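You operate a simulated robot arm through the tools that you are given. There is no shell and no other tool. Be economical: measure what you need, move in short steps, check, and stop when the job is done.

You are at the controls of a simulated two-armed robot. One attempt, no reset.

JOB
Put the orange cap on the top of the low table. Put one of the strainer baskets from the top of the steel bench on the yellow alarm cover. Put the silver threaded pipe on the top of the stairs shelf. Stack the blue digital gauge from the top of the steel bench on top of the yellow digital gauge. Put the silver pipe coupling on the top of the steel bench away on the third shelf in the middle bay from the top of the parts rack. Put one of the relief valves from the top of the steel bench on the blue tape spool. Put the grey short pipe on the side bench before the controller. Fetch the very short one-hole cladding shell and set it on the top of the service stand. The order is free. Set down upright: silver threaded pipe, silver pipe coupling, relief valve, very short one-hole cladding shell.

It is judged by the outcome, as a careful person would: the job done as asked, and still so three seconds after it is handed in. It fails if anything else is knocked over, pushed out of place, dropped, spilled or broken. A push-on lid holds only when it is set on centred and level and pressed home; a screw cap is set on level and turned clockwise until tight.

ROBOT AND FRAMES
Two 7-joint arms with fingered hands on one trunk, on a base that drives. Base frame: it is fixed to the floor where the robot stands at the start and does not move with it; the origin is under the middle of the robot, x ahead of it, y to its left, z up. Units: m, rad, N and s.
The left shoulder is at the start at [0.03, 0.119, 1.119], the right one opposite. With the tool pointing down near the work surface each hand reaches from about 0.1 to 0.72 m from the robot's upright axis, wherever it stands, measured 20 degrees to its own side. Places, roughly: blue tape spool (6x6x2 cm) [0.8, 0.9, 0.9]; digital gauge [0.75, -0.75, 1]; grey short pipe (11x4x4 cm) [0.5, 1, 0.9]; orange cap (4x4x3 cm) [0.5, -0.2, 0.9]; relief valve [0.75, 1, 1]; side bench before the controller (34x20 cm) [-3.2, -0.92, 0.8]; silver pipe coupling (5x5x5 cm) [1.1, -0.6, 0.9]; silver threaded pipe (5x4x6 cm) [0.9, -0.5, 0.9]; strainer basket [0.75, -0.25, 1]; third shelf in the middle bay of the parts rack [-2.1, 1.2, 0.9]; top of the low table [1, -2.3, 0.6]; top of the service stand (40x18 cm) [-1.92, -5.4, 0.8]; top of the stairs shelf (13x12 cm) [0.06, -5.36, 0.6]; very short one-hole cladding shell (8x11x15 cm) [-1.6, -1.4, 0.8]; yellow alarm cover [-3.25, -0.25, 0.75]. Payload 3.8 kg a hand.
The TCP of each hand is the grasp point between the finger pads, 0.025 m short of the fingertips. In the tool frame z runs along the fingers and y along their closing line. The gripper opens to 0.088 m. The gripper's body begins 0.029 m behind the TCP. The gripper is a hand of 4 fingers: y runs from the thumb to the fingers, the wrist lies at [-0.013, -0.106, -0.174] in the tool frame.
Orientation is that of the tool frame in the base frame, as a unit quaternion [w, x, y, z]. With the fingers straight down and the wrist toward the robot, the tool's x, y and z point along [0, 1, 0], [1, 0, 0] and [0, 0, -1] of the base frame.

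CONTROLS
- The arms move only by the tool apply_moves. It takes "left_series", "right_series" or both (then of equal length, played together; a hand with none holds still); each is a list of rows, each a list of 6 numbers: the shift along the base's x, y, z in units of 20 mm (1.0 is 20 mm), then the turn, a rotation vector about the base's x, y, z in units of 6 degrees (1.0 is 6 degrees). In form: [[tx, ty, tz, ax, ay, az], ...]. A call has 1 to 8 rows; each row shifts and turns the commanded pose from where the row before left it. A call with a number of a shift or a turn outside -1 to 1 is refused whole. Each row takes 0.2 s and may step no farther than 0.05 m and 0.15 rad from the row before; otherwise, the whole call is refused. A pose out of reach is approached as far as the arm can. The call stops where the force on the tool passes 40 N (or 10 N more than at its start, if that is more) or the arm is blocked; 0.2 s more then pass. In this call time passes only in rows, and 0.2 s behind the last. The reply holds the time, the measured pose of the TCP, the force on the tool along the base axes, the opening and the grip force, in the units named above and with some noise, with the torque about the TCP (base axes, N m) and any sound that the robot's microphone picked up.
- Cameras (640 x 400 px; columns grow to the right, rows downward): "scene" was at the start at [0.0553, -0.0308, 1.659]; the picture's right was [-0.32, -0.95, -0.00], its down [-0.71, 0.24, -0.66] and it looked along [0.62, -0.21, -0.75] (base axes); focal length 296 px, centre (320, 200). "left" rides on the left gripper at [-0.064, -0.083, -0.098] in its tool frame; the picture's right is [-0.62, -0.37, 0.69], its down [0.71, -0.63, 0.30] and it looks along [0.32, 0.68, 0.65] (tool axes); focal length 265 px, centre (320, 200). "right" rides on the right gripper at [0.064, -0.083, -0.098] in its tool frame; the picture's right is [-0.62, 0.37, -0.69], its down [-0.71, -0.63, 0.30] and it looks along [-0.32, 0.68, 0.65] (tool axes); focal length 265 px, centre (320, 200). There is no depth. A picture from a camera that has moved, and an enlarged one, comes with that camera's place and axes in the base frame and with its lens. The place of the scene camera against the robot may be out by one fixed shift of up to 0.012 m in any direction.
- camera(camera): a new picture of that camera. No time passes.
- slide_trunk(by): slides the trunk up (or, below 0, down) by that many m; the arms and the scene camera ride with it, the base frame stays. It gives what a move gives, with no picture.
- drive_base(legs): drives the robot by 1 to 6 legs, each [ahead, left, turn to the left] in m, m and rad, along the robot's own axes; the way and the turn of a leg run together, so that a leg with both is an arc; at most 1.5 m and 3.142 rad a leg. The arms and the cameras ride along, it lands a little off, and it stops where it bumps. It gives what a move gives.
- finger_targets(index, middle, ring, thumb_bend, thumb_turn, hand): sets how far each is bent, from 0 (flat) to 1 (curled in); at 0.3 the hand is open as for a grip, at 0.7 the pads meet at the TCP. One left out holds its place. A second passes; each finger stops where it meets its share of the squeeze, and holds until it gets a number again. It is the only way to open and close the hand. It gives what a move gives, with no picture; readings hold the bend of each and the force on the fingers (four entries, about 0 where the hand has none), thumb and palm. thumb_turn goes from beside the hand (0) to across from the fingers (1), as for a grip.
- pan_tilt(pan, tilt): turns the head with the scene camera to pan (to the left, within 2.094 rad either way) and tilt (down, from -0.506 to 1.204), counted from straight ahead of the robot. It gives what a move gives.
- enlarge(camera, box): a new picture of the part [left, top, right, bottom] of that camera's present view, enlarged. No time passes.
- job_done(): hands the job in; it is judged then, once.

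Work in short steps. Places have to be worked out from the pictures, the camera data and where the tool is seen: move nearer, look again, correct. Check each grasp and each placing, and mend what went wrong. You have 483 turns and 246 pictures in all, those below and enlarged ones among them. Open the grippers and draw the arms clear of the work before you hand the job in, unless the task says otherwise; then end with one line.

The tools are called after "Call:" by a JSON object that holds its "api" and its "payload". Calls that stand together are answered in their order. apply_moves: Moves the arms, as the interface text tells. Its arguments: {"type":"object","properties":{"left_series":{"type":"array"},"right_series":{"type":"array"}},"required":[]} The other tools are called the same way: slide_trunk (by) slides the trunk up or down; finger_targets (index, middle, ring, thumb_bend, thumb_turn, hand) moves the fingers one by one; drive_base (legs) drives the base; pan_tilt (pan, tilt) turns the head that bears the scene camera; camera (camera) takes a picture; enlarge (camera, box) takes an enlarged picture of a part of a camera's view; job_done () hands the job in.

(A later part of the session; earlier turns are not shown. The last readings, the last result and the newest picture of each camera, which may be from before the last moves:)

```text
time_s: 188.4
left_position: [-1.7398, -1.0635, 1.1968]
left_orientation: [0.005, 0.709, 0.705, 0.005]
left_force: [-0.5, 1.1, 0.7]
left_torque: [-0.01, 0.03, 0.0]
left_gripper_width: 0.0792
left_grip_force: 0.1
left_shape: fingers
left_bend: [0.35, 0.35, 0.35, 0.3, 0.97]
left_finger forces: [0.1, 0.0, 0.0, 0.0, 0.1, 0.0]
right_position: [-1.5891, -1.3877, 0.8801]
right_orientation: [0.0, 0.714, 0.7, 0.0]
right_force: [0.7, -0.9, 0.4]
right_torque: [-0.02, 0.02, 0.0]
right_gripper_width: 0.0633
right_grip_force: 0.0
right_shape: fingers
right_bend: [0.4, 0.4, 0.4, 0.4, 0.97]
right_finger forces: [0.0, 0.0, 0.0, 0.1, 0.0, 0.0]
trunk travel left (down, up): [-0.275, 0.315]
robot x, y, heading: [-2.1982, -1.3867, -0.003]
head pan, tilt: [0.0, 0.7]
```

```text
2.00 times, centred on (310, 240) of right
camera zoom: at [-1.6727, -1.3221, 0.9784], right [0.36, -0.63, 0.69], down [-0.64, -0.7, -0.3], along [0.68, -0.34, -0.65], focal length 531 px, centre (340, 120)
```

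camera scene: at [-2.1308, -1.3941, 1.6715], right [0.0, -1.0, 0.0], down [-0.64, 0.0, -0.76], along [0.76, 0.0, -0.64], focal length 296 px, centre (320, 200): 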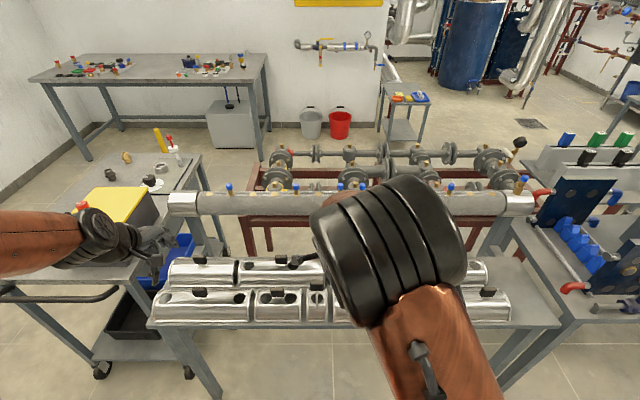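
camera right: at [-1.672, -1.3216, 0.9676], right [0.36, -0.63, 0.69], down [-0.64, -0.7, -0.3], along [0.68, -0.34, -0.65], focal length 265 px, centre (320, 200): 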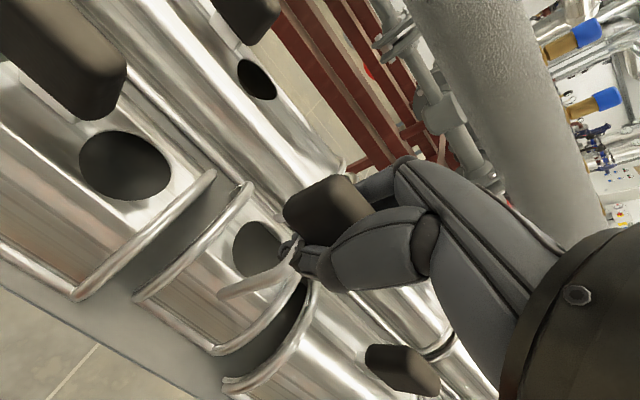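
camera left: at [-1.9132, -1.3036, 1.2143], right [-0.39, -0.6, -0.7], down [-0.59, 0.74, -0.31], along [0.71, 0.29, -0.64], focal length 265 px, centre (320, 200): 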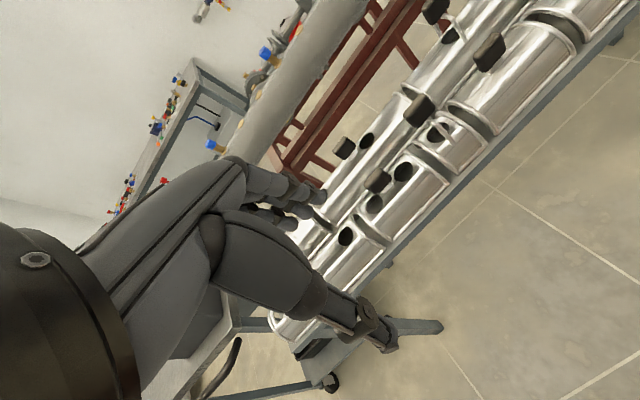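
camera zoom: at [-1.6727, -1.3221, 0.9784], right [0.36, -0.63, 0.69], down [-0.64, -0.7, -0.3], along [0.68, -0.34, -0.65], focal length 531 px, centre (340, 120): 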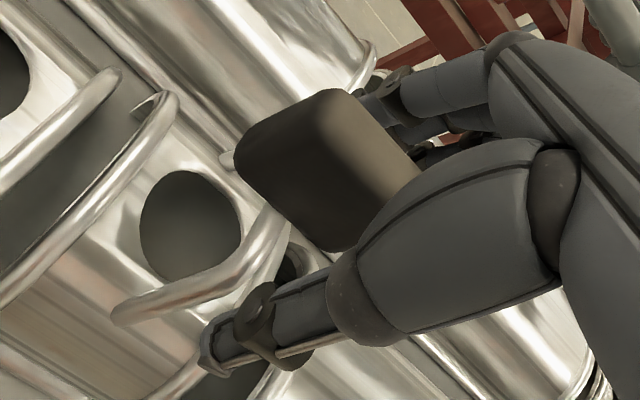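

The block has moved about 2.5 cm toward +x (the thumb nudged the shell). I recentre the hand over it.

Call:
{"api": "apply_moves", "payload": {"right_series": [[0.6, 0, 0.2, 0, 0, 0], [0.6, 0, 0, 0, 0, 0]]}}

Call:
{"api": "enlarge", "payload": {"camera": "right", "box": [140, 100, 460, 340]}}

```text
time_s: 189.0
left_position: [-1.7382, -1.0644, 1.1975]
left_orientation: [0.005, 0.709, 0.705, 0.005]
left_force: [0.1, 0.3, -0.5]
left_torque: [0.02, 0.02, -0.03]
left_gripper_width: 0.0791
left_grip_force: 0.0
left_shape: fingers
left_bend: [0.35, 0.35, 0.35, 0.3, 0.97]
left_finger forces: [0.0, 0.1, 0.0, 0.0, 0.0, 0.0]
right_position: [-1.563, -1.3882, 0.8855]
right_orientation: [0.001, 0.714, 0.7, -0.001]
right_force: [0.4, -0.6, -0.4]
right_torque: [0.0, 0.01, 0.0]
right_gripper_width: 0.0633
right_grip_force: 0.3
right_shape: fingers
right_bend: [0.4, 0.4, 0.4, 0.4, 0.97]
right_finger forces: [0.1, 0.0, 0.1, 0.0, 0.4, 0.0]
trunk travel left (down, up): [-0.275, 0.315]
robot x, y, heading: [-2.1963, -1.3904, 0.001]
head pan, tilt: [0.0, 0.7]
```

```text
1.67 times, centred on (300, 220) of right
camera zoom: at [-1.6474, -1.3226, 0.9827], right [0.36, -0.63, 0.69], down [-0.64, -0.7, -0.3], along [0.68, -0.34, -0.65], focal length 442 px, centre (353, 167)
```

zoom: 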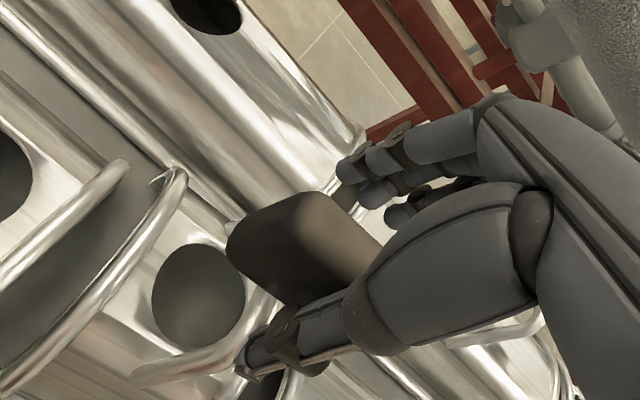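

Call:
{"api": "apply_moves", "payload": {"right_series": [[-0.15, 0, -0.3, 0, 0, 0]]}}

Call:
{"api": "finger_targets", "payload": {"hand": "right", "index": 0.75, "middle": 0.75, "ring": 0.75, "thumb_bend": 0.75}}

Call:
{"api": "enlarge", "payload": {"camera": "right", "box": [140, 100, 460, 340]}}

```text
time_s: 189.4
left_position: [-1.7392, -1.0636, 1.1967]
left_orientation: [0.005, 0.709, 0.705, 0.005]
left_force: [-0.1, 0.7, -0.4]
left_torque: [-0.03, -0.02, 0.01]
left_gripper_width: 0.0792
left_grip_force: 0.1
left_shape: fingers
left_bend: [0.35, 0.35, 0.35, 0.3, 0.97]
left_finger forces: [0.1, 0.1, 0.0, 0.0, 0.0, 0.0]
right_position: [-1.5669, -1.3879, 0.8793]
right_orientation: [0.0, 0.713, 0.701, -0.002]
right_force: [-0.8, -0.3, -1.1]
right_torque: [-0.01, 0.0, -0.01]
right_gripper_width: 0.0635
right_grip_force: 0.1
right_shape: fingers
right_bend: [0.4, 0.4, 0.4, 0.4, 0.97]
right_finger forces: [0.0, 0.0, 0.1, 0.0, 0.0, 0.1]
trunk travel left (down, up): [-0.275, 0.315]
robot x, y, heading: [-2.1956, -1.3851, 0.001]
head pan, tilt: [0.0, 0.7]
```

```text
time_s: 190.4
left_position: [-1.7387, -1.063, 1.197]
left_orientation: [0.005, 0.709, 0.705, 0.005]
left_force: [0.4, -0.1, 0.7]
left_torque: [0.01, 0.0, 0.02]
left_gripper_width: 0.0792
left_grip_force: 0.2
left_shape: fingers
left_bend: [0.35, 0.35, 0.35, 0.3, 0.97]
left_finger forces: [0.1, 0.0, 0.0, 0.0, 0.0, 0.1]
right_position: [-1.568, -1.387, 0.8798]
right_orientation: [0.0, 0.715, 0.699, 0.0]
right_force: [-0.6, -0.2, -1.6]
right_torque: [0.01, 0.05, 0.03]
right_gripper_width: 0.0
right_grip_force: 7.3
right_shape: fingers
right_bend: [0.74, 0.75, 0.75, 0.7, 0.97]
right_finger forces: [6.0, 1.3, 0.1, 0.0, 7.0, 0.1]
trunk travel left (down, up): [-0.275, 0.315]
robot x, y, heading: [-2.2002, -1.3907, 0.001]
head pan, tilt: [0.0, 0.7]
```

```text
1.67 times, centred on (300, 220) of right
camera zoom: at [-1.6506, -1.322, 0.9773], right [0.36, -0.63, 0.69], down [-0.64, -0.7, -0.3], along [0.68, -0.34, -0.65], focal length 442 px, centre (353, 167)
```

zoom: 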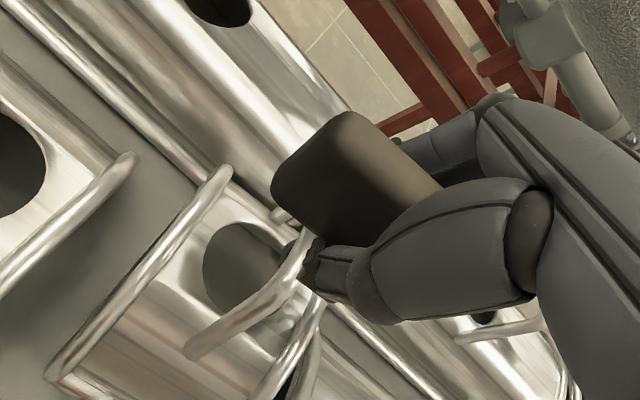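

The fingers pinch under the block inside the bail — a hook hold that cannot slip off. I lift a few centimetres and inspect how it hangs.

Call:
{"api": "apply_moves", "payload": {"right_series": [[0, 0, 0.4, 0, 0, 0], [0, 0, 0.5, 0, 0, 0], [0, 0, 0.5, 0, 0, 0], [0, 0, 0.8, 0, 0, 0], [-0.3, 0, 0.8, 0, 0, 0]]}}

Call:
{"api": "camera", "payload": {"camera": "right"}}

Call:
{"api": "camera", "payload": {"camera": "left"}}

```text
time_s: 191.6
left_position: [-1.7396, -1.0629, 1.1973]
left_orientation: [0.005, 0.709, 0.705, 0.005]
left_force: [0.0, -0.6, 0.3]
left_torque: [-0.01, 0.02, -0.02]
left_gripper_width: 0.0794
left_grip_force: 0.1
left_shape: fingers
left_bend: [0.35, 0.35, 0.35, 0.3, 0.97]
left_finger forces: [0.0, 0.1, 0.1, 0.1, 0.0, 0.0]
right_position: [-1.5747, -1.3869, 0.9374]
right_orientation: [0.0, 0.715, 0.699, 0.001]
right_force: [0.9, 0.7, -1.5]
right_torque: [0.02, -0.01, 0.0]
right_gripper_width: 0.0
right_grip_force: 6.1
right_shape: fingers
right_bend: [0.74, 0.75, 0.75, 0.71, 0.97]
right_finger forces: [5.4, 0.7, 0.0, 0.0, 6.5, 0.0]
trunk travel left (down, up): [-0.275, 0.315]
robot x, y, heading: [-2.1998, -1.3866, -0.0]
head pan, tilt: [0.0, 0.7]
```

```text
121 pictures are left
camera right: at [-1.6579, -1.3222, 1.0361], right [0.36, -0.63, 0.69], down [-0.64, -0.7, -0.3], along [0.68, -0.34, -0.65], focal length 265 px, centre (320, 200)
```

right: 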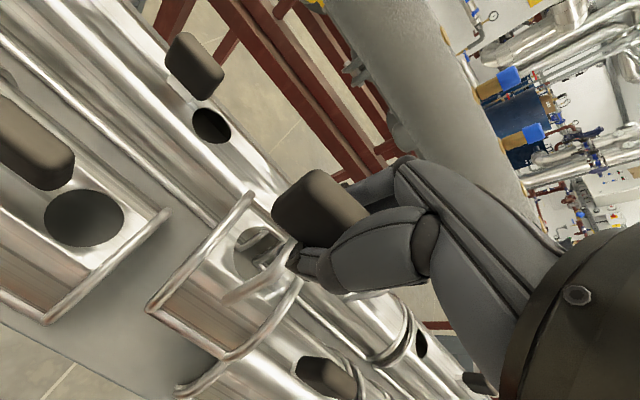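

```text
120 pictures are left
camera left: at [-1.8245, -1.1275, 1.2951], right [-0.36, -0.62, -0.7], down [-0.62, 0.72, -0.31], along [0.69, 0.32, -0.64], focal length 265 px, centre (320, 200)
```

left: 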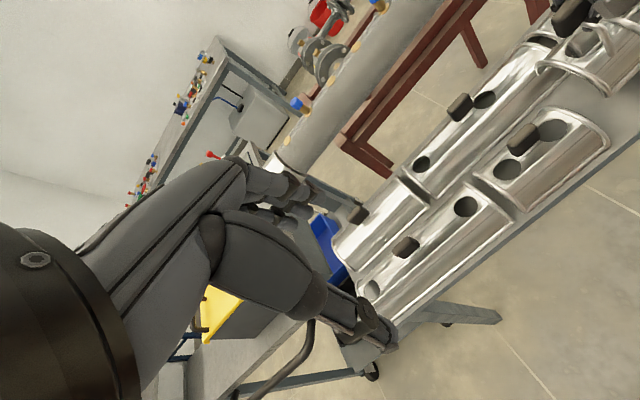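

It lifts cleanly. I raise it further and check the neighbours and attitude.

Call:
{"api": "apply_moves", "payload": {"right_series": [[0, 0, 1, 0, 0, 0], [0, 0, 1, 0, 0, 0], [0, 0, 1, 0, 0, 0], [-0.5, 0, 1, 0, 0, 0], [-0.5, 0, 1, 0, 0, 0], [-0.5, 0, 1, 0, 0, 0], [-0.5, 0, 1, 0, 0, 0], [-0.5, 0, 1, 0, 0, 0]]}}

Call:
{"api": "camera", "payload": {"camera": "right"}}

Call:
{"api": "camera", "payload": {"camera": "scene"}}

```text
time_s: 193.4
left_position: [-1.7398, -1.0644, 1.1966]
left_orientation: [0.005, 0.709, 0.705, 0.004]
left_force: [-0.3, -0.5, -0.2]
left_torque: [-0.02, -0.02, -0.01]
left_gripper_width: 0.0793
left_grip_force: 0.1
left_shape: fingers
left_bend: [0.35, 0.35, 0.35, 0.3, 0.97]
left_finger forces: [0.0, 0.1, 0.0, 0.1, 0.0, 0.1]
right_position: [-1.6278, -1.3888, 1.0975]
right_orientation: [0.001, 0.714, 0.7, 0.0]
right_force: [0.0, 0.7, -1.0]
right_torque: [-0.04, -0.05, 0.02]
right_gripper_width: 0.0001
right_grip_force: 6.0
right_shape: fingers
right_bend: [0.74, 0.75, 0.75, 0.71, 0.97]
right_finger forces: [5.6, 0.6, 0.1, 0.0, 6.3, 0.1]
trunk travel left (down, up): [-0.275, 0.315]
robot x, y, heading: [-2.2019, -1.3845, 0.002]
head pan, tilt: [0.0, 0.7]
```

```text
119 pictures are left
camera right: at [-1.709, -1.3231, 1.1966], right [0.36, -0.63, 0.69], down [-0.64, -0.7, -0.3], along [0.68, -0.34, -0.65], focal length 265 px, centre (320, 200)
```

right: 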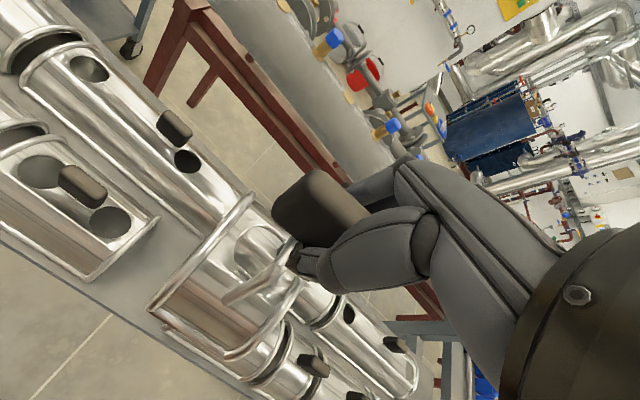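

```text
118 pictures are left
camera scene: at [-2.1315, -1.3943, 1.6715], right [0.0, -1.0, 0.0], down [-0.64, 0.0, -0.77], along [0.77, 0.0, -0.64], focal length 296 px, centre (320, 200)
```

scene: 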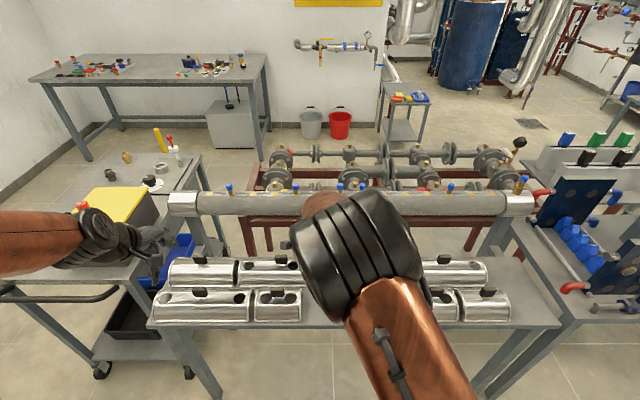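

Good. I drive: back up, turn south, and head toward the service stand.

Call:
{"api": "drive_base", "payload": {"legs": [[-0.33, 0, 0], [0, 0, -1.571], [1.4, 0, 0]]}}

Call:
{"api": "pan_tilt", "payload": {"pan": 0.2, "tilt": 0.4}}

Call:
{"api": "camera", "payload": {"camera": "scene"}}

```text
time_s: 206.0
left_position: [-2.1275, -3.2454, 1.1969]
left_orientation: [0.007, 1.0, 0.02, 0.0]
left_force: [0.0, 0.3, 1.0]
left_torque: [0.0, 0.02, -0.01]
left_gripper_width: 0.0793
left_grip_force: 0.0
left_shape: fingers
left_bend: [0.35, 0.35, 0.35, 0.3, 0.97]
left_finger forces: [0.1, 0.0, 0.0, 0.0, 0.0, 0.0]
right_position: [-2.4485, -3.3734, 1.0983]
right_orientation: [0.0, 1.0, 0.012, 0.0]
right_force: [0.9, 0.5, -0.9]
right_torque: [0.03, -0.01, -0.03]
right_gripper_width: 0.0001
right_grip_force: 5.9
right_shape: fingers
right_bend: [0.74, 0.75, 0.75, 0.71, 0.97]
right_finger forces: [5.7, 0.5, 0.1, 0.0, 6.1, 0.0]
trunk travel left (down, up): [-0.275, 0.315]
robot x, y, heading: [-2.4724, -2.8018, -1.523]
head pan, tilt: [0.0, 0.7]
```

```text
time_s: 206.8
left_position: [-2.1269, -3.2442, 1.198]
left_orientation: [0.006, 1.0, 0.021, 0.0]
left_force: [0.0, -0.1, 0.5]
left_torque: [0.0, -0.02, -0.02]
left_gripper_width: 0.0791
left_grip_force: 0.1
left_shape: fingers
left_bend: [0.35, 0.35, 0.35, 0.3, 0.97]
left_finger forces: [0.1, 0.0, 0.1, 0.0, 0.1, 0.0]
right_position: [-2.4485, -3.374, 1.0981]
right_orientation: [0.0, 1.0, 0.013, 0.0]
right_force: [0.3, 0.3, -1.3]
right_torque: [0.0, 0.04, 0.02]
right_gripper_width: 0.0
right_grip_force: 6.2
right_shape: fingers
right_bend: [0.74, 0.75, 0.75, 0.71, 0.97]
right_finger forces: [5.6, 0.6, 0.1, 0.1, 6.1, 0.1]
trunk travel left (down, up): [-0.275, 0.315]
robot x, y, heading: [-2.4749, -2.8015, -1.525]
head pan, tilt: [0.201, 0.4]
```

```text
117 pictures are left
camera scene: at [-2.4516, -2.878, 1.6983], right [-0.97, -0.24, 0.0], down [-0.1, 0.38, -0.92], along [0.22, -0.89, -0.39], focal length 296 px, centre (320, 200)
```

scene: 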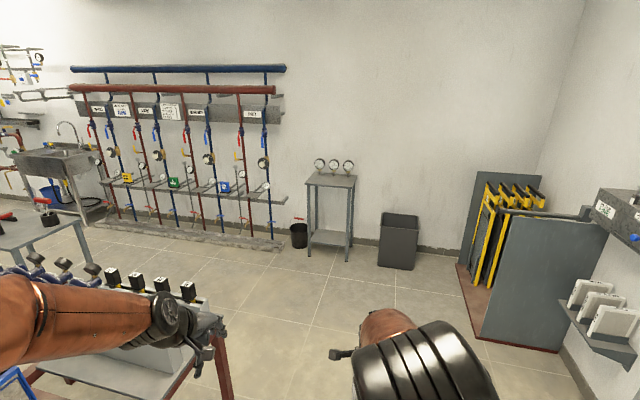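

The service stand is ahead at (-1.92,-5.42). I continue south, then shift to be in front of it.

Call:
{"api": "drive_base", "payload": {"legs": [[1.3, 0, -0.046], [0, 0.38, 0], [0.35, 0, 0]]}}

Call:
{"api": "pan_tilt", "payload": {"pan": 0.1, "tilt": 0.65}}

Call:
{"api": "camera", "payload": {"camera": "scene"}}

Call:
{"api": "camera", "payload": {"camera": "right"}}

```text
time_s: 217.3
left_position: [-1.6945, -4.9134, 1.1969]
left_orientation: [0.007, 1.0, 0.013, 0.001]
left_force: [-0.1, 0.1, -0.4]
left_torque: [0.06, 0.01, -0.01]
left_gripper_width: 0.0792
left_grip_force: 0.0
left_shape: fingers
left_bend: [0.35, 0.35, 0.35, 0.3, 0.97]
left_finger forces: [0.1, 0.0, 0.1, 0.0, 0.1, 0.1]
right_position: [-2.0148, -5.0371, 1.0989]
right_orientation: [-0.002, 1.0, 0.005, 0.001]
right_force: [-0.5, 0.2, -1.1]
right_torque: [0.01, 0.03, 0.01]
right_gripper_width: 0.0
right_grip_force: 5.6
right_shape: fingers
right_bend: [0.74, 0.75, 0.75, 0.71, 0.97]
right_finger forces: [5.7, 0.6, 0.0, 0.1, 6.0, 0.0]
trunk travel left (down, up): [-0.275, 0.315]
robot x, y, heading: [-2.0296, -4.4612, -1.54]
head pan, tilt: [0.201, 0.4]
```

```text
time_s: 218.1
left_position: [-1.6944, -4.9122, 1.1968]
left_orientation: [0.008, 1.0, 0.014, 0.0]
left_force: [-0.5, -0.6, -0.5]
left_torque: [-0.01, 0.01, -0.01]
left_gripper_width: 0.0791
left_grip_force: 0.2
left_shape: fingers
left_bend: [0.35, 0.35, 0.35, 0.3, 0.97]
left_finger forces: [0.0, 0.1, 0.0, 0.0, 0.0, 0.1]
right_position: [-2.0168, -5.0371, 1.0985]
right_orientation: [0.0, 1.0, 0.005, -0.001]
right_force: [-0.1, -0.1, -1.4]
right_torque: [-0.01, -0.01, -0.02]
right_gripper_width: 0.0003
right_grip_force: 6.2
right_shape: fingers
right_bend: [0.74, 0.75, 0.75, 0.71, 0.97]
right_finger forces: [5.7, 0.5, 0.1, 0.1, 5.9, 0.0]
trunk travel left (down, up): [-0.275, 0.315]
robot x, y, heading: [-2.0331, -4.4655, -1.539]
head pan, tilt: [0.099, 0.649]
```

```text
116 pictures are left
camera scene: at [-2.0221, -4.5372, 1.6759], right [-0.99, -0.13, 0.0], down [-0.08, 0.6, -0.8], along [0.1, -0.79, -0.6], focal length 296 px, centre (320, 200)
```

scene: 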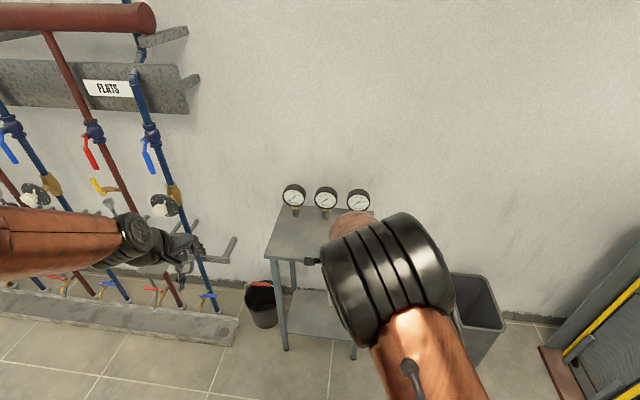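

```text
115 pictures are left
camera right: at [-1.9537, -4.9527, 1.1963], right [-0.62, -0.38, 0.69], down [-0.72, 0.62, -0.3], along [-0.32, -0.69, -0.65], focal length 265 px, centre (320, 200)
```

right: 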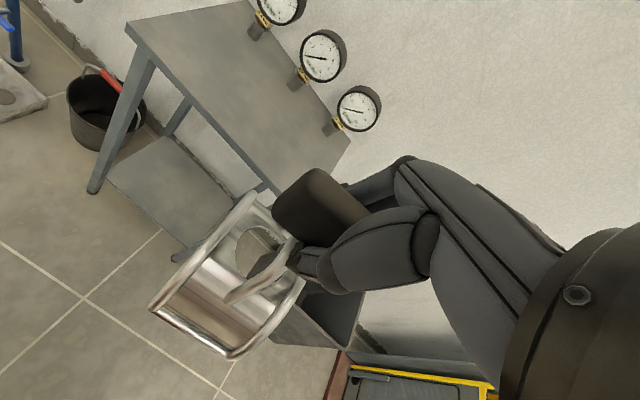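

Stand front edge is at y≈-5.295, gauges near y≈-5.57, so the shell goes at about (-1.90,-5.40). I drive 0.3 m ahead.

Call:
{"api": "drive_base", "payload": {"legs": [[0.3, 0, -0.03]]}}

Call:
{"api": "apply_moves", "payload": {"right_series": [[0.6, -0.1, 0, 0, 0, 0], [0.6, -0.1, 0, 0, 0, 0], [0.6, -0.1, 0, 0, 0, 0], [0.6, -0.1, 0, 0, 0, 0], [0.6, -0.1, 0, 0, 0, 0], [0.6, -0.1, 0, 0, 0, 0]]}}

Call:
{"api": "camera", "payload": {"camera": "right"}}

Call:
{"api": "camera", "payload": {"camera": "scene"}}

```text
time_s: 220.2
left_position: [-1.7097, -5.2277, 1.197]
left_orientation: [0.007, 1.0, -0.007, 0.0]
left_force: [0.7, 0.5, -0.5]
left_torque: [-0.02, 0.02, 0.01]
left_gripper_width: 0.0793
left_grip_force: 0.1
left_shape: fingers
left_bend: [0.35, 0.35, 0.35, 0.3, 0.97]
left_finger forces: [0.0, 0.0, 0.0, 0.1, 0.0, 0.0]
right_position: [-2.0353, -5.3398, 1.0974]
right_orientation: [-0.001, 1.0, -0.015, 0.0]
right_force: [-0.9, 0.3, -0.8]
right_torque: [0.03, -0.02, 0.0]
right_gripper_width: 0.0001
right_grip_force: 6.0
right_shape: fingers
right_bend: [0.74, 0.75, 0.75, 0.71, 0.97]
right_finger forces: [5.8, 0.5, 0.0, 0.0, 6.0, 0.1]
trunk travel left (down, up): [-0.275, 0.315]
robot x, y, heading: [-2.0319, -4.7674, -1.579]
head pan, tilt: [0.099, 0.649]
```

```text
time_s: 221.6
left_position: [-1.7087, -5.2267, 1.1965]
left_orientation: [0.007, 1.0, -0.007, 0.0]
left_force: [0.3, 0.1, 0.4]
left_torque: [0.03, 0.05, 0.02]
left_gripper_width: 0.0792
left_grip_force: 0.1
left_shape: fingers
left_bend: [0.35, 0.35, 0.35, 0.3, 0.97]
left_finger forces: [0.0, 0.0, 0.0, 0.1, 0.0, 0.0]
right_position: [-1.9636, -5.3495, 1.0981]
right_orientation: [0.0, 1.0, -0.015, 0.0]
right_force: [-0.5, -0.5, -1.5]
right_torque: [0.0, 0.04, 0.0]
right_gripper_width: 0.0
right_grip_force: 5.7
right_shape: fingers
right_bend: [0.74, 0.75, 0.75, 0.71, 0.97]
right_finger forces: [5.8, 0.5, 0.0, 0.0, 6.0, 0.0]
trunk travel left (down, up): [-0.275, 0.315]
robot x, y, heading: [-2.0307, -4.7655, -1.579]
head pan, tilt: [0.099, 0.649]
```

```text
114 pictures are left
camera right: at [-1.8973, -5.2682, 1.1961], right [-0.63, -0.35, 0.69], down [-0.7, 0.65, -0.3], along [-0.35, -0.67, -0.65], focal length 265 px, centre (320, 200)
```

right: 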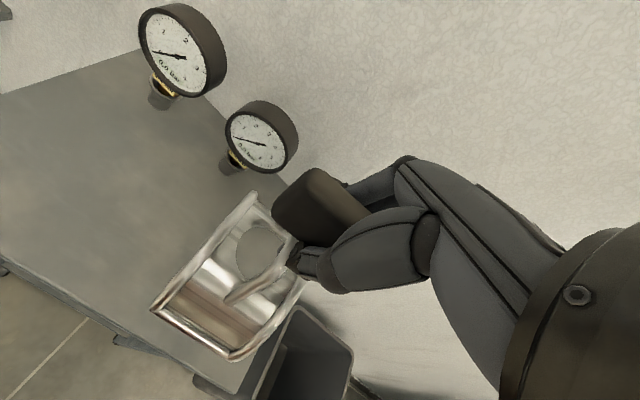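

```text
113 pictures are left
camera scene: at [-2.0211, -4.8385, 1.6758], right [-1.0, -0.09, 0.0], down [-0.05, 0.6, -0.8], along [0.07, -0.79, -0.6], focal length 296 px, centre (320, 200)
```

scene: 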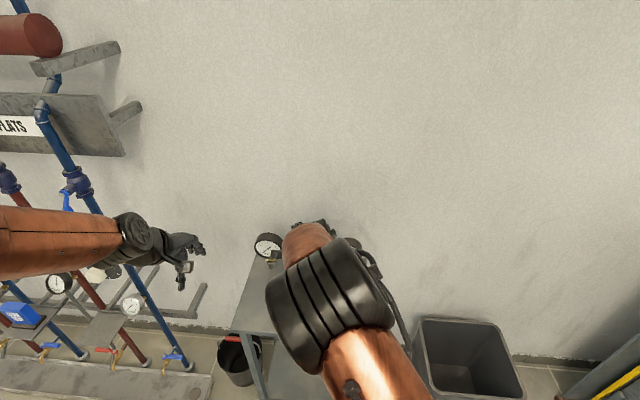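

The shell's centre is about 1.7 cm west and 1 cm south of the TCP. I move the TCP to (-1.903,-5.395) and descend to 0.96.

Call:
{"api": "apply_moves", "payload": {"right_series": [[0.6, -0.45, 0, 0, 0, 0], [0.6, -0.45, 0, 0, 0, 0], [0.6, -0.45, -0.5, 0, 0, 0], [0.6, -0.45, -1, 0, 0, 0], [0.6, -0.45, -1, 0, 0, 0], [0, 0, -1, 0, 0, 0], [0, 0, -1, 0, 0, 0], [0, 0, -1, 0, 0, 0]]}}

Call:
{"api": "camera", "payload": {"camera": "right"}}

```text
time_s: 223.3
left_position: [-1.7094, -5.2286, 1.1969]
left_orientation: [0.007, 1.0, -0.008, 0.0]
left_force: [-0.4, 0.5, 0.2]
left_torque: [0.01, 0.02, -0.04]
left_gripper_width: 0.0794
left_grip_force: 0.2
left_shape: fingers
left_bend: [0.35, 0.35, 0.35, 0.3, 0.97]
left_finger forces: [0.0, 0.0, 0.0, 0.0, 0.0, 0.0]
right_position: [-1.906, -5.3953, 0.9864]
right_orientation: [0.0, 1.0, -0.015, 0.0]
right_force: [-0.2, 0.8, -0.1]
right_torque: [0.0, 0.02, 0.0]
right_gripper_width: 0.0003
right_grip_force: 5.7
right_shape: fingers
right_bend: [0.74, 0.75, 0.75, 0.71, 0.97]
right_finger forces: [5.6, 0.4, 0.0, 0.0, 6.0, 0.0]
trunk travel left (down, up): [-0.275, 0.315]
robot x, y, heading: [-2.0334, -4.7642, -1.579]
head pan, tilt: [0.099, 0.649]
```

```text
112 pictures are left
camera right: at [-1.8399, -5.3135, 1.0853], right [-0.63, -0.35, 0.69], down [-0.7, 0.65, -0.3], along [-0.34, -0.67, -0.65], focal length 265 px, centre (320, 200)
```

right: 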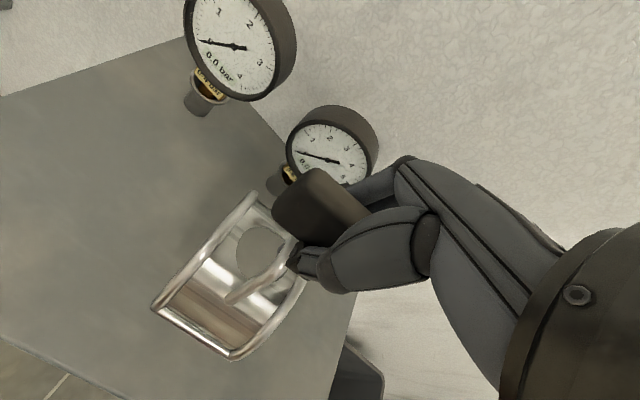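

Clear of gauges. I continue lowering in steps, watching force.

Call:
{"api": "apply_moves", "payload": {"right_series": [[0, 0, -0.7, 0, 0, 0], [0, 0, -0.7, 0, 0, 0], [0, 0, -0.5, 0, 0, 0]]}}

Call:
{"api": "apply_moves", "payload": {"right_series": [[0, 0, -0.3, 0, 0, 0]]}}

Call:
{"api": "apply_moves", "payload": {"right_series": [[0, 0, -0.3, 0, 0, 0]]}}

Call:
{"api": "camera", "payload": {"camera": "right"}}

```text
time_s: 224.2
left_position: [-1.7097, -5.2281, 1.1972]
left_orientation: [0.007, 1.0, -0.007, -0.001]
left_force: [-0.9, -0.1, 0.7]
left_torque: [-0.02, 0.0, 0.03]
left_gripper_width: 0.0791
left_grip_force: 0.1
left_shape: fingers
left_bend: [0.35, 0.35, 0.35, 0.3, 0.97]
left_finger forces: [0.0, 0.0, 0.1, 0.0, 0.0, 0.0]
right_position: [-1.9041, -5.3955, 0.95]
right_orientation: [0.0, 1.0, -0.015, 0.0]
right_force: [-0.5, -0.3, -1.4]
right_torque: [0.03, 0.01, -0.02]
right_gripper_width: 0.0004
right_grip_force: 6.0
right_shape: fingers
right_bend: [0.74, 0.75, 0.75, 0.71, 0.97]
right_finger forces: [5.7, 0.3, 0.0, 0.0, 5.8, 0.0]
trunk travel left (down, up): [-0.275, 0.315]
robot x, y, heading: [-2.0345, -4.7643, -1.574]
head pan, tilt: [0.099, 0.649]
```

```text
time_s: 224.6
left_position: [-1.7099, -5.2276, 1.1974]
left_orientation: [0.007, 1.0, -0.007, 0.0]
left_force: [0.0, -0.3, -0.1]
left_torque: [0.03, -0.02, 0.01]
left_gripper_width: 0.0792
left_grip_force: 0.0
left_shape: fingers
left_bend: [0.35, 0.35, 0.35, 0.3, 0.97]
left_finger forces: [0.0, 0.0, 0.0, 0.0, 0.0, 0.0]
right_position: [-1.9044, -5.3946, 0.9433]
right_orientation: [-0.001, 1.0, -0.014, -0.001]
right_force: [0.0, -0.3, -1.1]
right_torque: [0.01, -0.01, 0.0]
right_gripper_width: 0.0001
right_grip_force: 6.1
right_shape: fingers
right_bend: [0.74, 0.75, 0.75, 0.71, 0.97]
right_finger forces: [5.6, 0.4, 0.0, 0.0, 5.9, 0.1]
trunk travel left (down, up): [-0.275, 0.315]
robot x, y, heading: [-2.0316, -4.7672, -1.576]
head pan, tilt: [0.099, 0.649]
```

```text
time_s: 224.9
left_position: [-1.7094, -5.2275, 1.197]
left_orientation: [0.008, 1.0, -0.006, 0.0]
left_force: [-0.4, 0.5, -0.2]
left_torque: [0.02, 0.02, 0.02]
left_gripper_width: 0.0793
left_grip_force: 0.1
left_shape: fingers
left_bend: [0.35, 0.35, 0.35, 0.3, 0.97]
left_finger forces: [0.0, 0.0, 0.1, 0.0, 0.0, 0.0]
right_position: [-1.9048, -5.3954, 0.9403]
right_orientation: [0.0, 1.0, -0.014, 0.001]
right_force: [0.8, 0.1, -0.4]
right_torque: [0.0, 0.02, -0.01]
right_gripper_width: 0.0
right_grip_force: 6.0
right_shape: fingers
right_bend: [0.74, 0.75, 0.75, 0.71, 0.97]
right_finger forces: [5.7, 0.4, 0.0, 0.0, 5.9, 0.1]
trunk travel left (down, up): [-0.275, 0.315]
robot x, y, heading: [-2.0313, -4.7662, -1.583]
head pan, tilt: [0.099, 0.649]
```

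```text
111 pictures are left
camera right: at [-1.8388, -5.3148, 1.0374], right [-0.63, -0.35, 0.69], down [-0.7, 0.65, -0.3], along [-0.34, -0.67, -0.65], focal length 265 px, centre (320, 200)
```

right: 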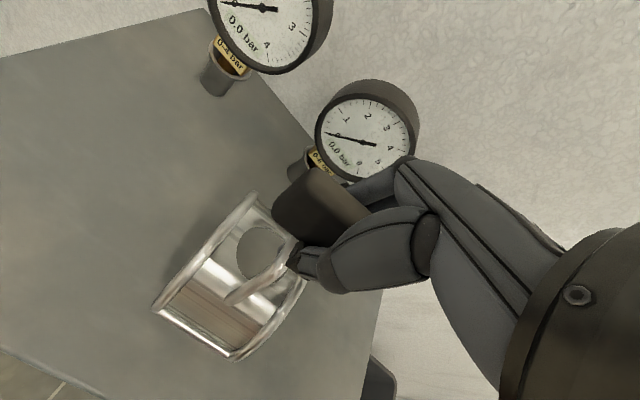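

Call:
{"api": "apply_moves", "payload": {"right_series": [[0, 0, -0.3, 0, 0, 0]]}}

Call:
{"api": "apply_moves", "payload": {"right_series": [[0, 0, -0.3, 0, 0, 0]]}}

Call:
{"api": "apply_moves", "payload": {"right_series": [[0, 0, -0.3, 0, 0, 0]]}}

Call:
{"api": "apply_moves", "payload": {"right_series": [[0, 0, -0.3, 0, 0, 0]]}}

Call:
{"api": "camera", "payload": {"camera": "right"}}

```text
time_s: 225.3
left_position: [-1.7104, -5.2275, 1.1957]
left_orientation: [0.007, 1.0, -0.007, 0.0]
left_force: [-0.7, -0.3, -0.5]
left_torque: [-0.03, -0.02, -0.01]
left_gripper_width: 0.0793
left_grip_force: 0.0
left_shape: fingers
left_bend: [0.35, 0.35, 0.35, 0.3, 0.97]
left_finger forces: [0.0, 0.0, 0.0, 0.0, 0.0, 0.0]
right_position: [-1.9044, -5.3964, 0.9328]
right_orientation: [0.0, 1.0, -0.015, 0.0]
right_force: [-0.2, -0.5, 0.5]
right_torque: [0.01, 0.03, -0.03]
right_gripper_width: 0.0
right_grip_force: 5.8
right_shape: fingers
right_bend: [0.74, 0.75, 0.75, 0.71, 0.97]
right_finger forces: [5.6, 0.4, 0.0, 0.1, 5.9, 0.0]
trunk travel left (down, up): [-0.275, 0.315]
robot x, y, heading: [-2.033, -4.766, -1.578]
head pan, tilt: [0.099, 0.649]
```

```text
time_s: 225.8
left_position: [-1.7107, -5.2266, 1.1977]
left_orientation: [0.007, 1.0, -0.007, 0.0]
left_force: [1.1, -0.9, -0.2]
left_torque: [0.01, 0.0, 0.0]
left_gripper_width: 0.0792
left_grip_force: 0.1
left_shape: fingers
left_bend: [0.35, 0.35, 0.35, 0.3, 0.97]
left_finger forces: [0.1, 0.0, 0.1, 0.0, 0.1, 0.0]
right_position: [-1.9053, -5.3955, 0.9259]
right_orientation: [-0.001, 1.0, -0.015, -0.001]
right_force: [0.7, 1.0, -0.4]
right_torque: [0.0, 0.01, -0.02]
right_gripper_width: 0.0
right_grip_force: 5.8
right_shape: fingers
right_bend: [0.74, 0.75, 0.75, 0.71, 0.97]
right_finger forces: [5.7, 0.3, 0.1, 0.0, 5.9, 0.0]
trunk travel left (down, up): [-0.275, 0.315]
robot x, y, heading: [-2.0334, -4.767, -1.581]
head pan, tilt: [0.099, 0.649]
```

```text
time_s: 226.2
left_position: [-1.7093, -5.2273, 1.1972]
left_orientation: [0.007, 1.0, -0.007, -0.001]
left_force: [-0.1, 0.1, 0.4]
left_torque: [0.02, -0.01, 0.0]
left_gripper_width: 0.0795
left_grip_force: 0.1
left_shape: fingers
left_bend: [0.35, 0.35, 0.35, 0.3, 0.97]
left_finger forces: [0.0, 0.1, 0.0, 0.1, 0.0, 0.0]
right_position: [-1.9048, -5.3946, 0.9212]
right_orientation: [-0.001, 1.0, -0.015, -0.001]
right_force: [0.3, -1.3, -2.6]
right_torque: [0.03, 0.04, 0.02]
right_gripper_width: 0.0
right_grip_force: 5.5
right_shape: fingers
right_bend: [0.74, 0.75, 0.75, 0.71, 0.97]
right_finger forces: [5.6, 0.4, 0.0, 0.1, 5.9, 0.0]
trunk travel left (down, up): [-0.275, 0.315]
robot x, y, heading: [-2.0287, -4.7652, -1.581]
head pan, tilt: [0.099, 0.649]
```

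```text
time_s: 226.6
left_position: [-1.71, -5.2281, 1.1978]
left_orientation: [0.007, 1.0, -0.007, 0.0]
left_force: [0.5, -0.4, 0.0]
left_torque: [-0.02, 0.02, 0.01]
left_gripper_width: 0.0792
left_grip_force: 0.1
left_shape: fingers
left_bend: [0.35, 0.35, 0.35, 0.3, 0.97]
left_finger forces: [0.1, 0.1, 0.1, 0.1, 0.0, 0.0]
right_position: [-1.9045, -5.3949, 0.9145]
right_orientation: [0.001, 1.0, -0.014, 0.0]
right_force: [0.6, 0.7, 0.3]
right_torque: [0.0, 0.0, -0.03]
right_gripper_width: 0.0
right_grip_force: 5.8
right_shape: fingers
right_bend: [0.74, 0.75, 0.75, 0.71, 0.97]
right_finger forces: [6.0, 0.7, 0.1, 0.0, 5.5, 0.0]
trunk travel left (down, up): [-0.275, 0.315]
robot x, y, heading: [-2.0348, -4.7663, -1.578]
head pan, tilt: [0.099, 0.649]
```

```text
110 pictures are left
camera right: at [-1.8384, -5.3141, 1.0134], right [-0.63, -0.35, 0.69], down [-0.7, 0.65, -0.3], along [-0.34, -0.67, -0.65], focal length 265 px, centre (320, 200)
```

right: 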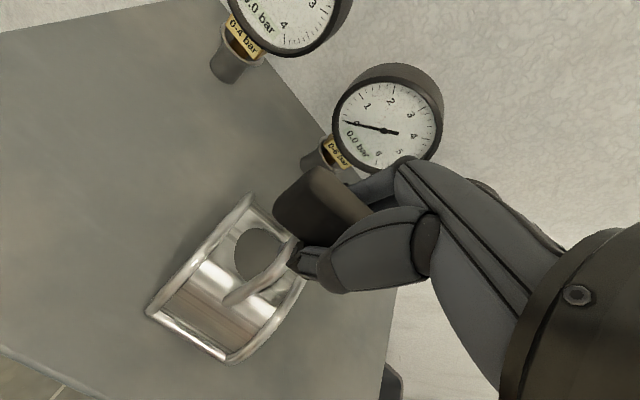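

Finger forces and shell image changed slightly — touching down. I lower 3 mm more and check.

Call:
{"api": "apply_moves", "payload": {"right_series": [[0, 0, -0.2, 0, 0, 0]]}}

Call:
{"api": "enlarge", "payload": {"camera": "right", "box": [120, 150, 400, 390]}}

```text
time_s: 226.9
left_position: [-1.7094, -5.2271, 1.1978]
left_orientation: [0.007, 1.0, -0.008, 0.0]
left_force: [0.0, 0.1, 0.2]
left_torque: [0.01, -0.02, -0.03]
left_gripper_width: 0.0792
left_grip_force: 0.1
left_shape: fingers
left_bend: [0.35, 0.35, 0.35, 0.3, 0.97]
left_finger forces: [0.1, 0.0, 0.1, 0.0, 0.0, 0.0]
right_position: [-1.9048, -5.3947, 0.9117]
right_orientation: [0.001, 1.0, -0.015, 0.0]
right_force: [-0.8, -1.0, 2.0]
right_torque: [-0.01, 0.02, 0.01]
right_gripper_width: 0.0
right_grip_force: 2.1
right_shape: fingers
right_bend: [0.74, 0.75, 0.75, 0.72, 0.97]
right_finger forces: [3.0, 0.0, 0.0, 0.1, 1.7, 0.0]
trunk travel left (down, up): [-0.275, 0.315]
robot x, y, heading: [-2.0311, -4.7639, -1.584]
head pan, tilt: [0.099, 0.649]
```

```text
1.67 times, centred on (260, 270) of right
camera zoom: at [-1.8391, -5.3136, 1.0094], right [-0.63, -0.35, 0.69], down [-0.7, 0.65, -0.3], along [-0.34, -0.67, -0.65], focal length 442 px, centre (420, 83)
```

zoom: 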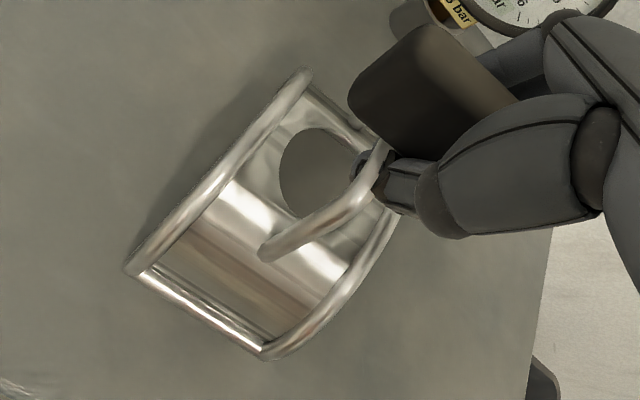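

The shell rests on the stand. I open the hand gently in stages.

Call:
{"api": "finger_targets", "payload": {"hand": "right", "index": 0.58, "middle": 0.58, "ring": 0.58, "thumb_bend": 0.56}}

Call:
{"api": "enlarge", "payload": {"camera": "right", "box": [120, 150, 400, 390]}}

```text
time_s: 227.9
left_position: [-1.7116, -5.2253, 1.1975]
left_orientation: [0.006, 1.0, -0.006, 0.0]
left_force: [0.8, -0.3, 0.3]
left_torque: [-0.05, -0.02, -0.01]
left_gripper_width: 0.0791
left_grip_force: 0.1
left_shape: fingers
left_bend: [0.35, 0.35, 0.35, 0.3, 0.97]
left_finger forces: [0.0, 0.1, 0.0, 0.1, 0.0, 0.0]
right_position: [-1.9045, -5.3959, 0.9127]
right_orientation: [0.001, 1.0, -0.014, 0.0]
right_force: [0.5, 0.7, 0.4]
right_torque: [-0.01, 0.03, 0.0]
right_gripper_width: 0.0267
right_grip_force: 0.1
right_shape: fingers
right_bend: [0.57, 0.57, 0.57, 0.56, 0.97]
right_finger forces: [0.0, 0.0, 0.1, 0.1, 0.0, 0.1]
trunk travel left (down, up): [-0.275, 0.315]
robot x, y, heading: [-2.033, -4.7631, -1.583]
head pan, tilt: [0.099, 0.649]
```

```text
1.67 times, centred on (260, 270) of right
camera zoom: at [-1.8387, -5.3134, 1.0091], right [-0.63, -0.35, 0.69], down [-0.7, 0.65, -0.3], along [-0.34, -0.67, -0.65], focal length 442 px, centre (420, 83)
```

zoom: 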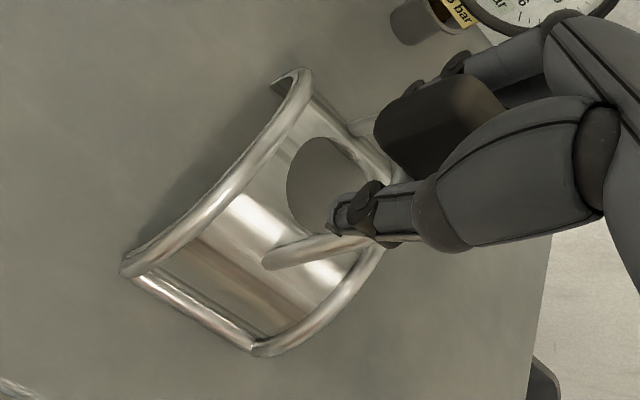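

Call:
{"api": "finger_targets", "payload": {"hand": "right", "index": 0.35, "middle": 0.35, "ring": 0.35, "thumb_bend": 0.33}}

Call:
{"api": "enlarge", "payload": {"camera": "right", "box": [120, 150, 400, 390]}}

```text
time_s: 228.9
left_position: [-1.7099, -5.226, 1.1978]
left_orientation: [0.007, 1.0, -0.007, 0.0]
left_force: [-0.1, 0.5, 0.0]
left_torque: [-0.03, -0.01, 0.03]
left_gripper_width: 0.0794
left_grip_force: 0.1
left_shape: fingers
left_bend: [0.35, 0.35, 0.35, 0.3, 0.97]
left_finger forces: [0.0, 0.0, 0.1, 0.1, 0.0, 0.0]
right_position: [-1.9057, -5.3937, 0.9117]
right_orientation: [-0.001, 1.0, -0.015, 0.0]
right_force: [0.3, 0.3, -0.1]
right_torque: [0.0, -0.03, 0.0]
right_gripper_width: 0.0759
right_grip_force: 0.1
right_shape: fingers
right_bend: [0.35, 0.35, 0.35, 0.33, 0.97]
right_finger forces: [0.1, 0.0, 0.0, 0.0, 0.0, 0.0]
trunk travel left (down, up): [-0.275, 0.315]
robot x, y, heading: [-2.0322, -4.7695, -1.58]
head pan, tilt: [0.099, 0.649]
```

```text
1.67 times, centred on (260, 270) of right
camera zoom: at [-1.8387, -5.3134, 1.0091], right [-0.63, -0.35, 0.69], down [-0.7, 0.65, -0.3], along [-0.34, -0.67, -0.65], focal length 442 px, centre (420, 83)
```

zoom: 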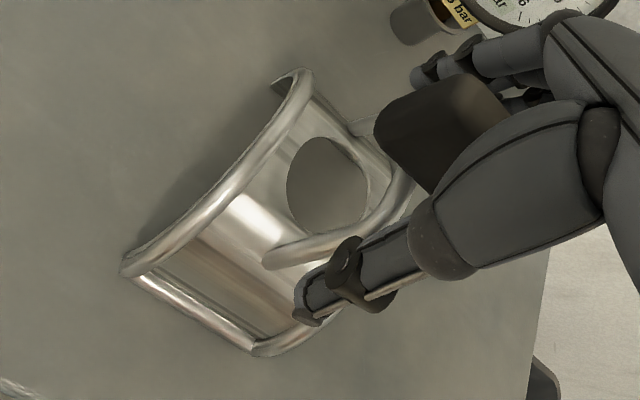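

Call:
{"api": "apply_moves", "payload": {"right_series": [[0, 0, 0.5, 0, 0, 0], [0, 0, 1, 0, 0, 0], [0, 0, 1, 0, 0, 0], [0, 0, 1, 0, 0, 0], [0, 0, 1, 0, 0, 0], [0, 0, 1, 0, 0, 0], [0, 0, 1, 0, 0, 0]]}}

Call:
{"api": "apply_moves", "payload": {"right_series": [[-0.5, 1, 0.5, 0, 0, 0], [-0.5, 1, 0.5, 0, 0, 0], [-0.5, 1, 0.5, 0, 0, 0], [-0.5, 1, 0.5, 0, 0, 0], [-0.5, 1, 0, 0, 0, 0], [-0.5, 1, 0, 0, 0, 0], [-0.5, 1, 0, 0, 0, 0]]}}

Call:
{"api": "camera", "payload": {"camera": "right"}}

Call:
{"api": "camera", "payload": {"camera": "scene"}}

```text
time_s: 230.6
left_position: [-1.71, -5.2282, 1.1965]
left_orientation: [0.007, 1.0, -0.008, 0.0]
left_force: [0.6, 0.4, 0.4]
left_torque: [-0.01, 0.0, -0.01]
left_gripper_width: 0.0791
left_grip_force: 0.0
left_shape: fingers
left_bend: [0.35, 0.35, 0.35, 0.3, 0.97]
left_finger forces: [0.0, 0.0, 0.1, 0.0, 0.1, 0.0]
right_position: [-1.9039, -5.3946, 1.0393]
right_orientation: [0.0, 1.0, -0.015, -0.001]
right_force: [-0.5, 0.8, -0.9]
right_torque: [0.02, 0.01, 0.04]
right_gripper_width: 0.0756
right_grip_force: 0.1
right_shape: fingers
right_bend: [0.35, 0.35, 0.35, 0.33, 0.97]
right_finger forces: [0.0, 0.0, 0.0, 0.0, 0.0, 0.0]
trunk travel left (down, up): [-0.275, 0.315]
robot x, y, heading: [-2.0355, -4.764, -1.581]
head pan, tilt: [0.099, 0.649]
```

```text
time_s: 232.2
left_position: [-1.7089, -5.2266, 1.197]
left_orientation: [0.007, 1.0, -0.006, 0.0]
left_force: [-0.1, 0.1, -0.1]
left_torque: [-0.01, 0.0, 0.0]
left_gripper_width: 0.079
left_grip_force: 0.2
left_shape: fingers
left_bend: [0.35, 0.35, 0.35, 0.3, 0.97]
left_finger forces: [0.0, 0.2, 0.1, 0.0, 0.0, 0.1]
right_position: [-1.9733, -5.2542, 1.0814]
right_orientation: [0.0, 1.0, -0.014, -0.001]
right_force: [-1.0, -0.3, 0.5]
right_torque: [0.02, 0.02, -0.04]
right_gripper_width: 0.0762
right_grip_force: 0.0
right_shape: fingers
right_bend: [0.35, 0.35, 0.35, 0.33, 0.97]
right_finger forces: [0.0, 0.0, 0.0, 0.1, 0.0, 0.0]
trunk travel left (down, up): [-0.275, 0.315]
robot x, y, heading: [-2.0294, -4.7665, -1.583]
head pan, tilt: [0.099, 0.649]
```

```text
106 pictures are left
camera right: at [-1.9076, -5.1722, 1.1794], right [-0.63, -0.35, 0.69], down [-0.7, 0.65, -0.3], along [-0.34, -0.67, -0.65], focal length 265 px, centre (320, 200)
```

right: 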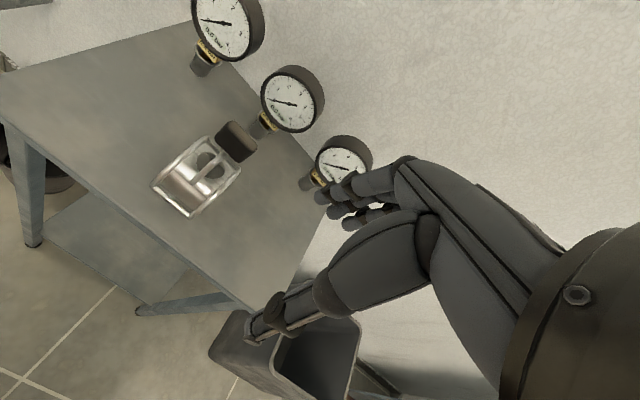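

```text
105 pictures are left
camera scene: at [-2.0218, -4.8378, 1.6759], right [-1.0, -0.09, 0.0], down [-0.05, 0.6, -0.8], along [0.07, -0.79, -0.6], focal length 296 px, centre (320, 200)
```

scene: 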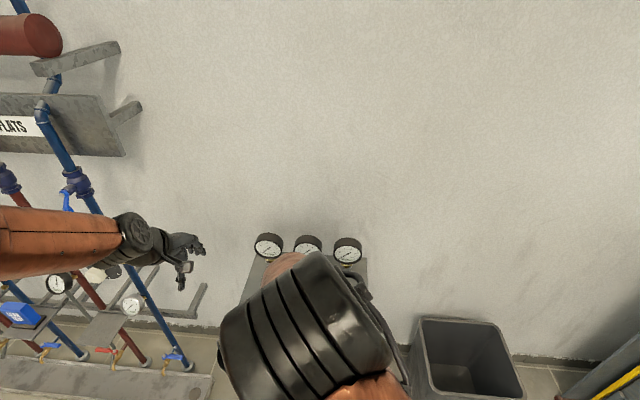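

The shell stands upright on the service stand. I back off and look east for a direct route.

Call:
{"api": "drive_base", "payload": {"legs": [[-0.5, 0, 0], [0, 0, 1.571]]}}

Call:
{"api": "pan_tilt", "payload": {"pan": 0.3, "tilt": 0.4}}

Call:
{"api": "camera", "payload": {"camera": "scene"}}

```text
time_s: 239.0
left_position: [-1.5751, -3.9336, 1.1973]
left_orientation: [0.005, 0.702, 0.712, 0.005]
left_force: [-0.1, -0.3, -0.6]
left_torque: [0.02, 0.01, 0.04]
left_gripper_width: 0.0791
left_grip_force: 0.1
left_shape: fingers
left_bend: [0.35, 0.35, 0.35, 0.3, 0.97]
left_finger forces: [0.1, 0.0, 0.0, 0.0, 0.0, 0.0]
right_position: [-1.5417, -4.1944, 1.0812]
right_orientation: [0.0, 0.707, 0.707, 0.0]
right_force: [-0.7, 0.5, -0.2]
right_torque: [0.02, 0.03, 0.01]
right_gripper_width: 0.076
right_grip_force: 0.1
right_shape: fingers
right_bend: [0.35, 0.35, 0.35, 0.33, 0.97]
right_finger forces: [0.0, 0.0, 0.0, 0.0, 0.0, 0.0]
trunk travel left (down, up): [-0.275, 0.315]
robot x, y, heading: [-2.0261, -4.2674, 0.018]
head pan, tilt: [0.099, 0.649]
```

```text
time_s: 239.7
left_position: [-1.5757, -3.9329, 1.1964]
left_orientation: [0.005, 0.702, 0.712, 0.005]
left_force: [-0.8, 0.4, 0.0]
left_torque: [0.0, 0.02, -0.01]
left_gripper_width: 0.079
left_grip_force: 0.1
left_shape: fingers
left_bend: [0.35, 0.35, 0.35, 0.3, 0.97]
left_finger forces: [0.0, 0.0, 0.0, 0.0, 0.1, 0.0]
right_position: [-1.5414, -4.1959, 1.0811]
right_orientation: [0.0, 0.708, 0.707, 0.0]
right_force: [0.7, 0.7, 0.1]
right_torque: [0.01, 0.01, 0.02]
right_gripper_width: 0.0758
right_grip_force: 0.0
right_shape: fingers
right_bend: [0.35, 0.35, 0.35, 0.33, 0.97]
right_finger forces: [0.0, 0.1, 0.0, 0.0, 0.0, 0.0]
trunk travel left (down, up): [-0.275, 0.315]
robot x, y, heading: [-2.0274, -4.2653, 0.014]
head pan, tilt: [0.3, 0.4]
```

```text
104 pictures are left
camera scene: at [-1.9578, -4.2431, 1.6983], right [0.31, -0.95, 0.0], down [-0.37, -0.12, -0.92], along [0.87, 0.29, -0.39], focal length 296 px, centre (320, 200)
```

scene: 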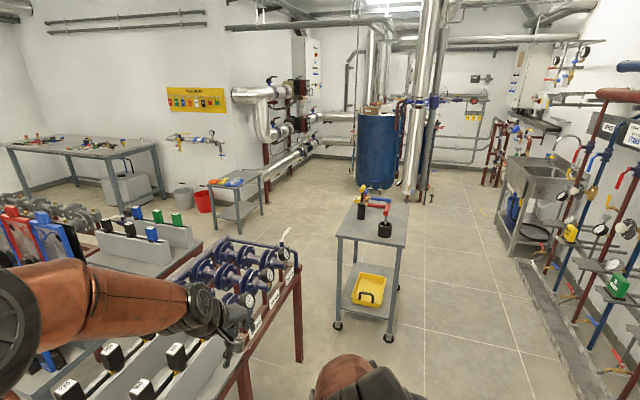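

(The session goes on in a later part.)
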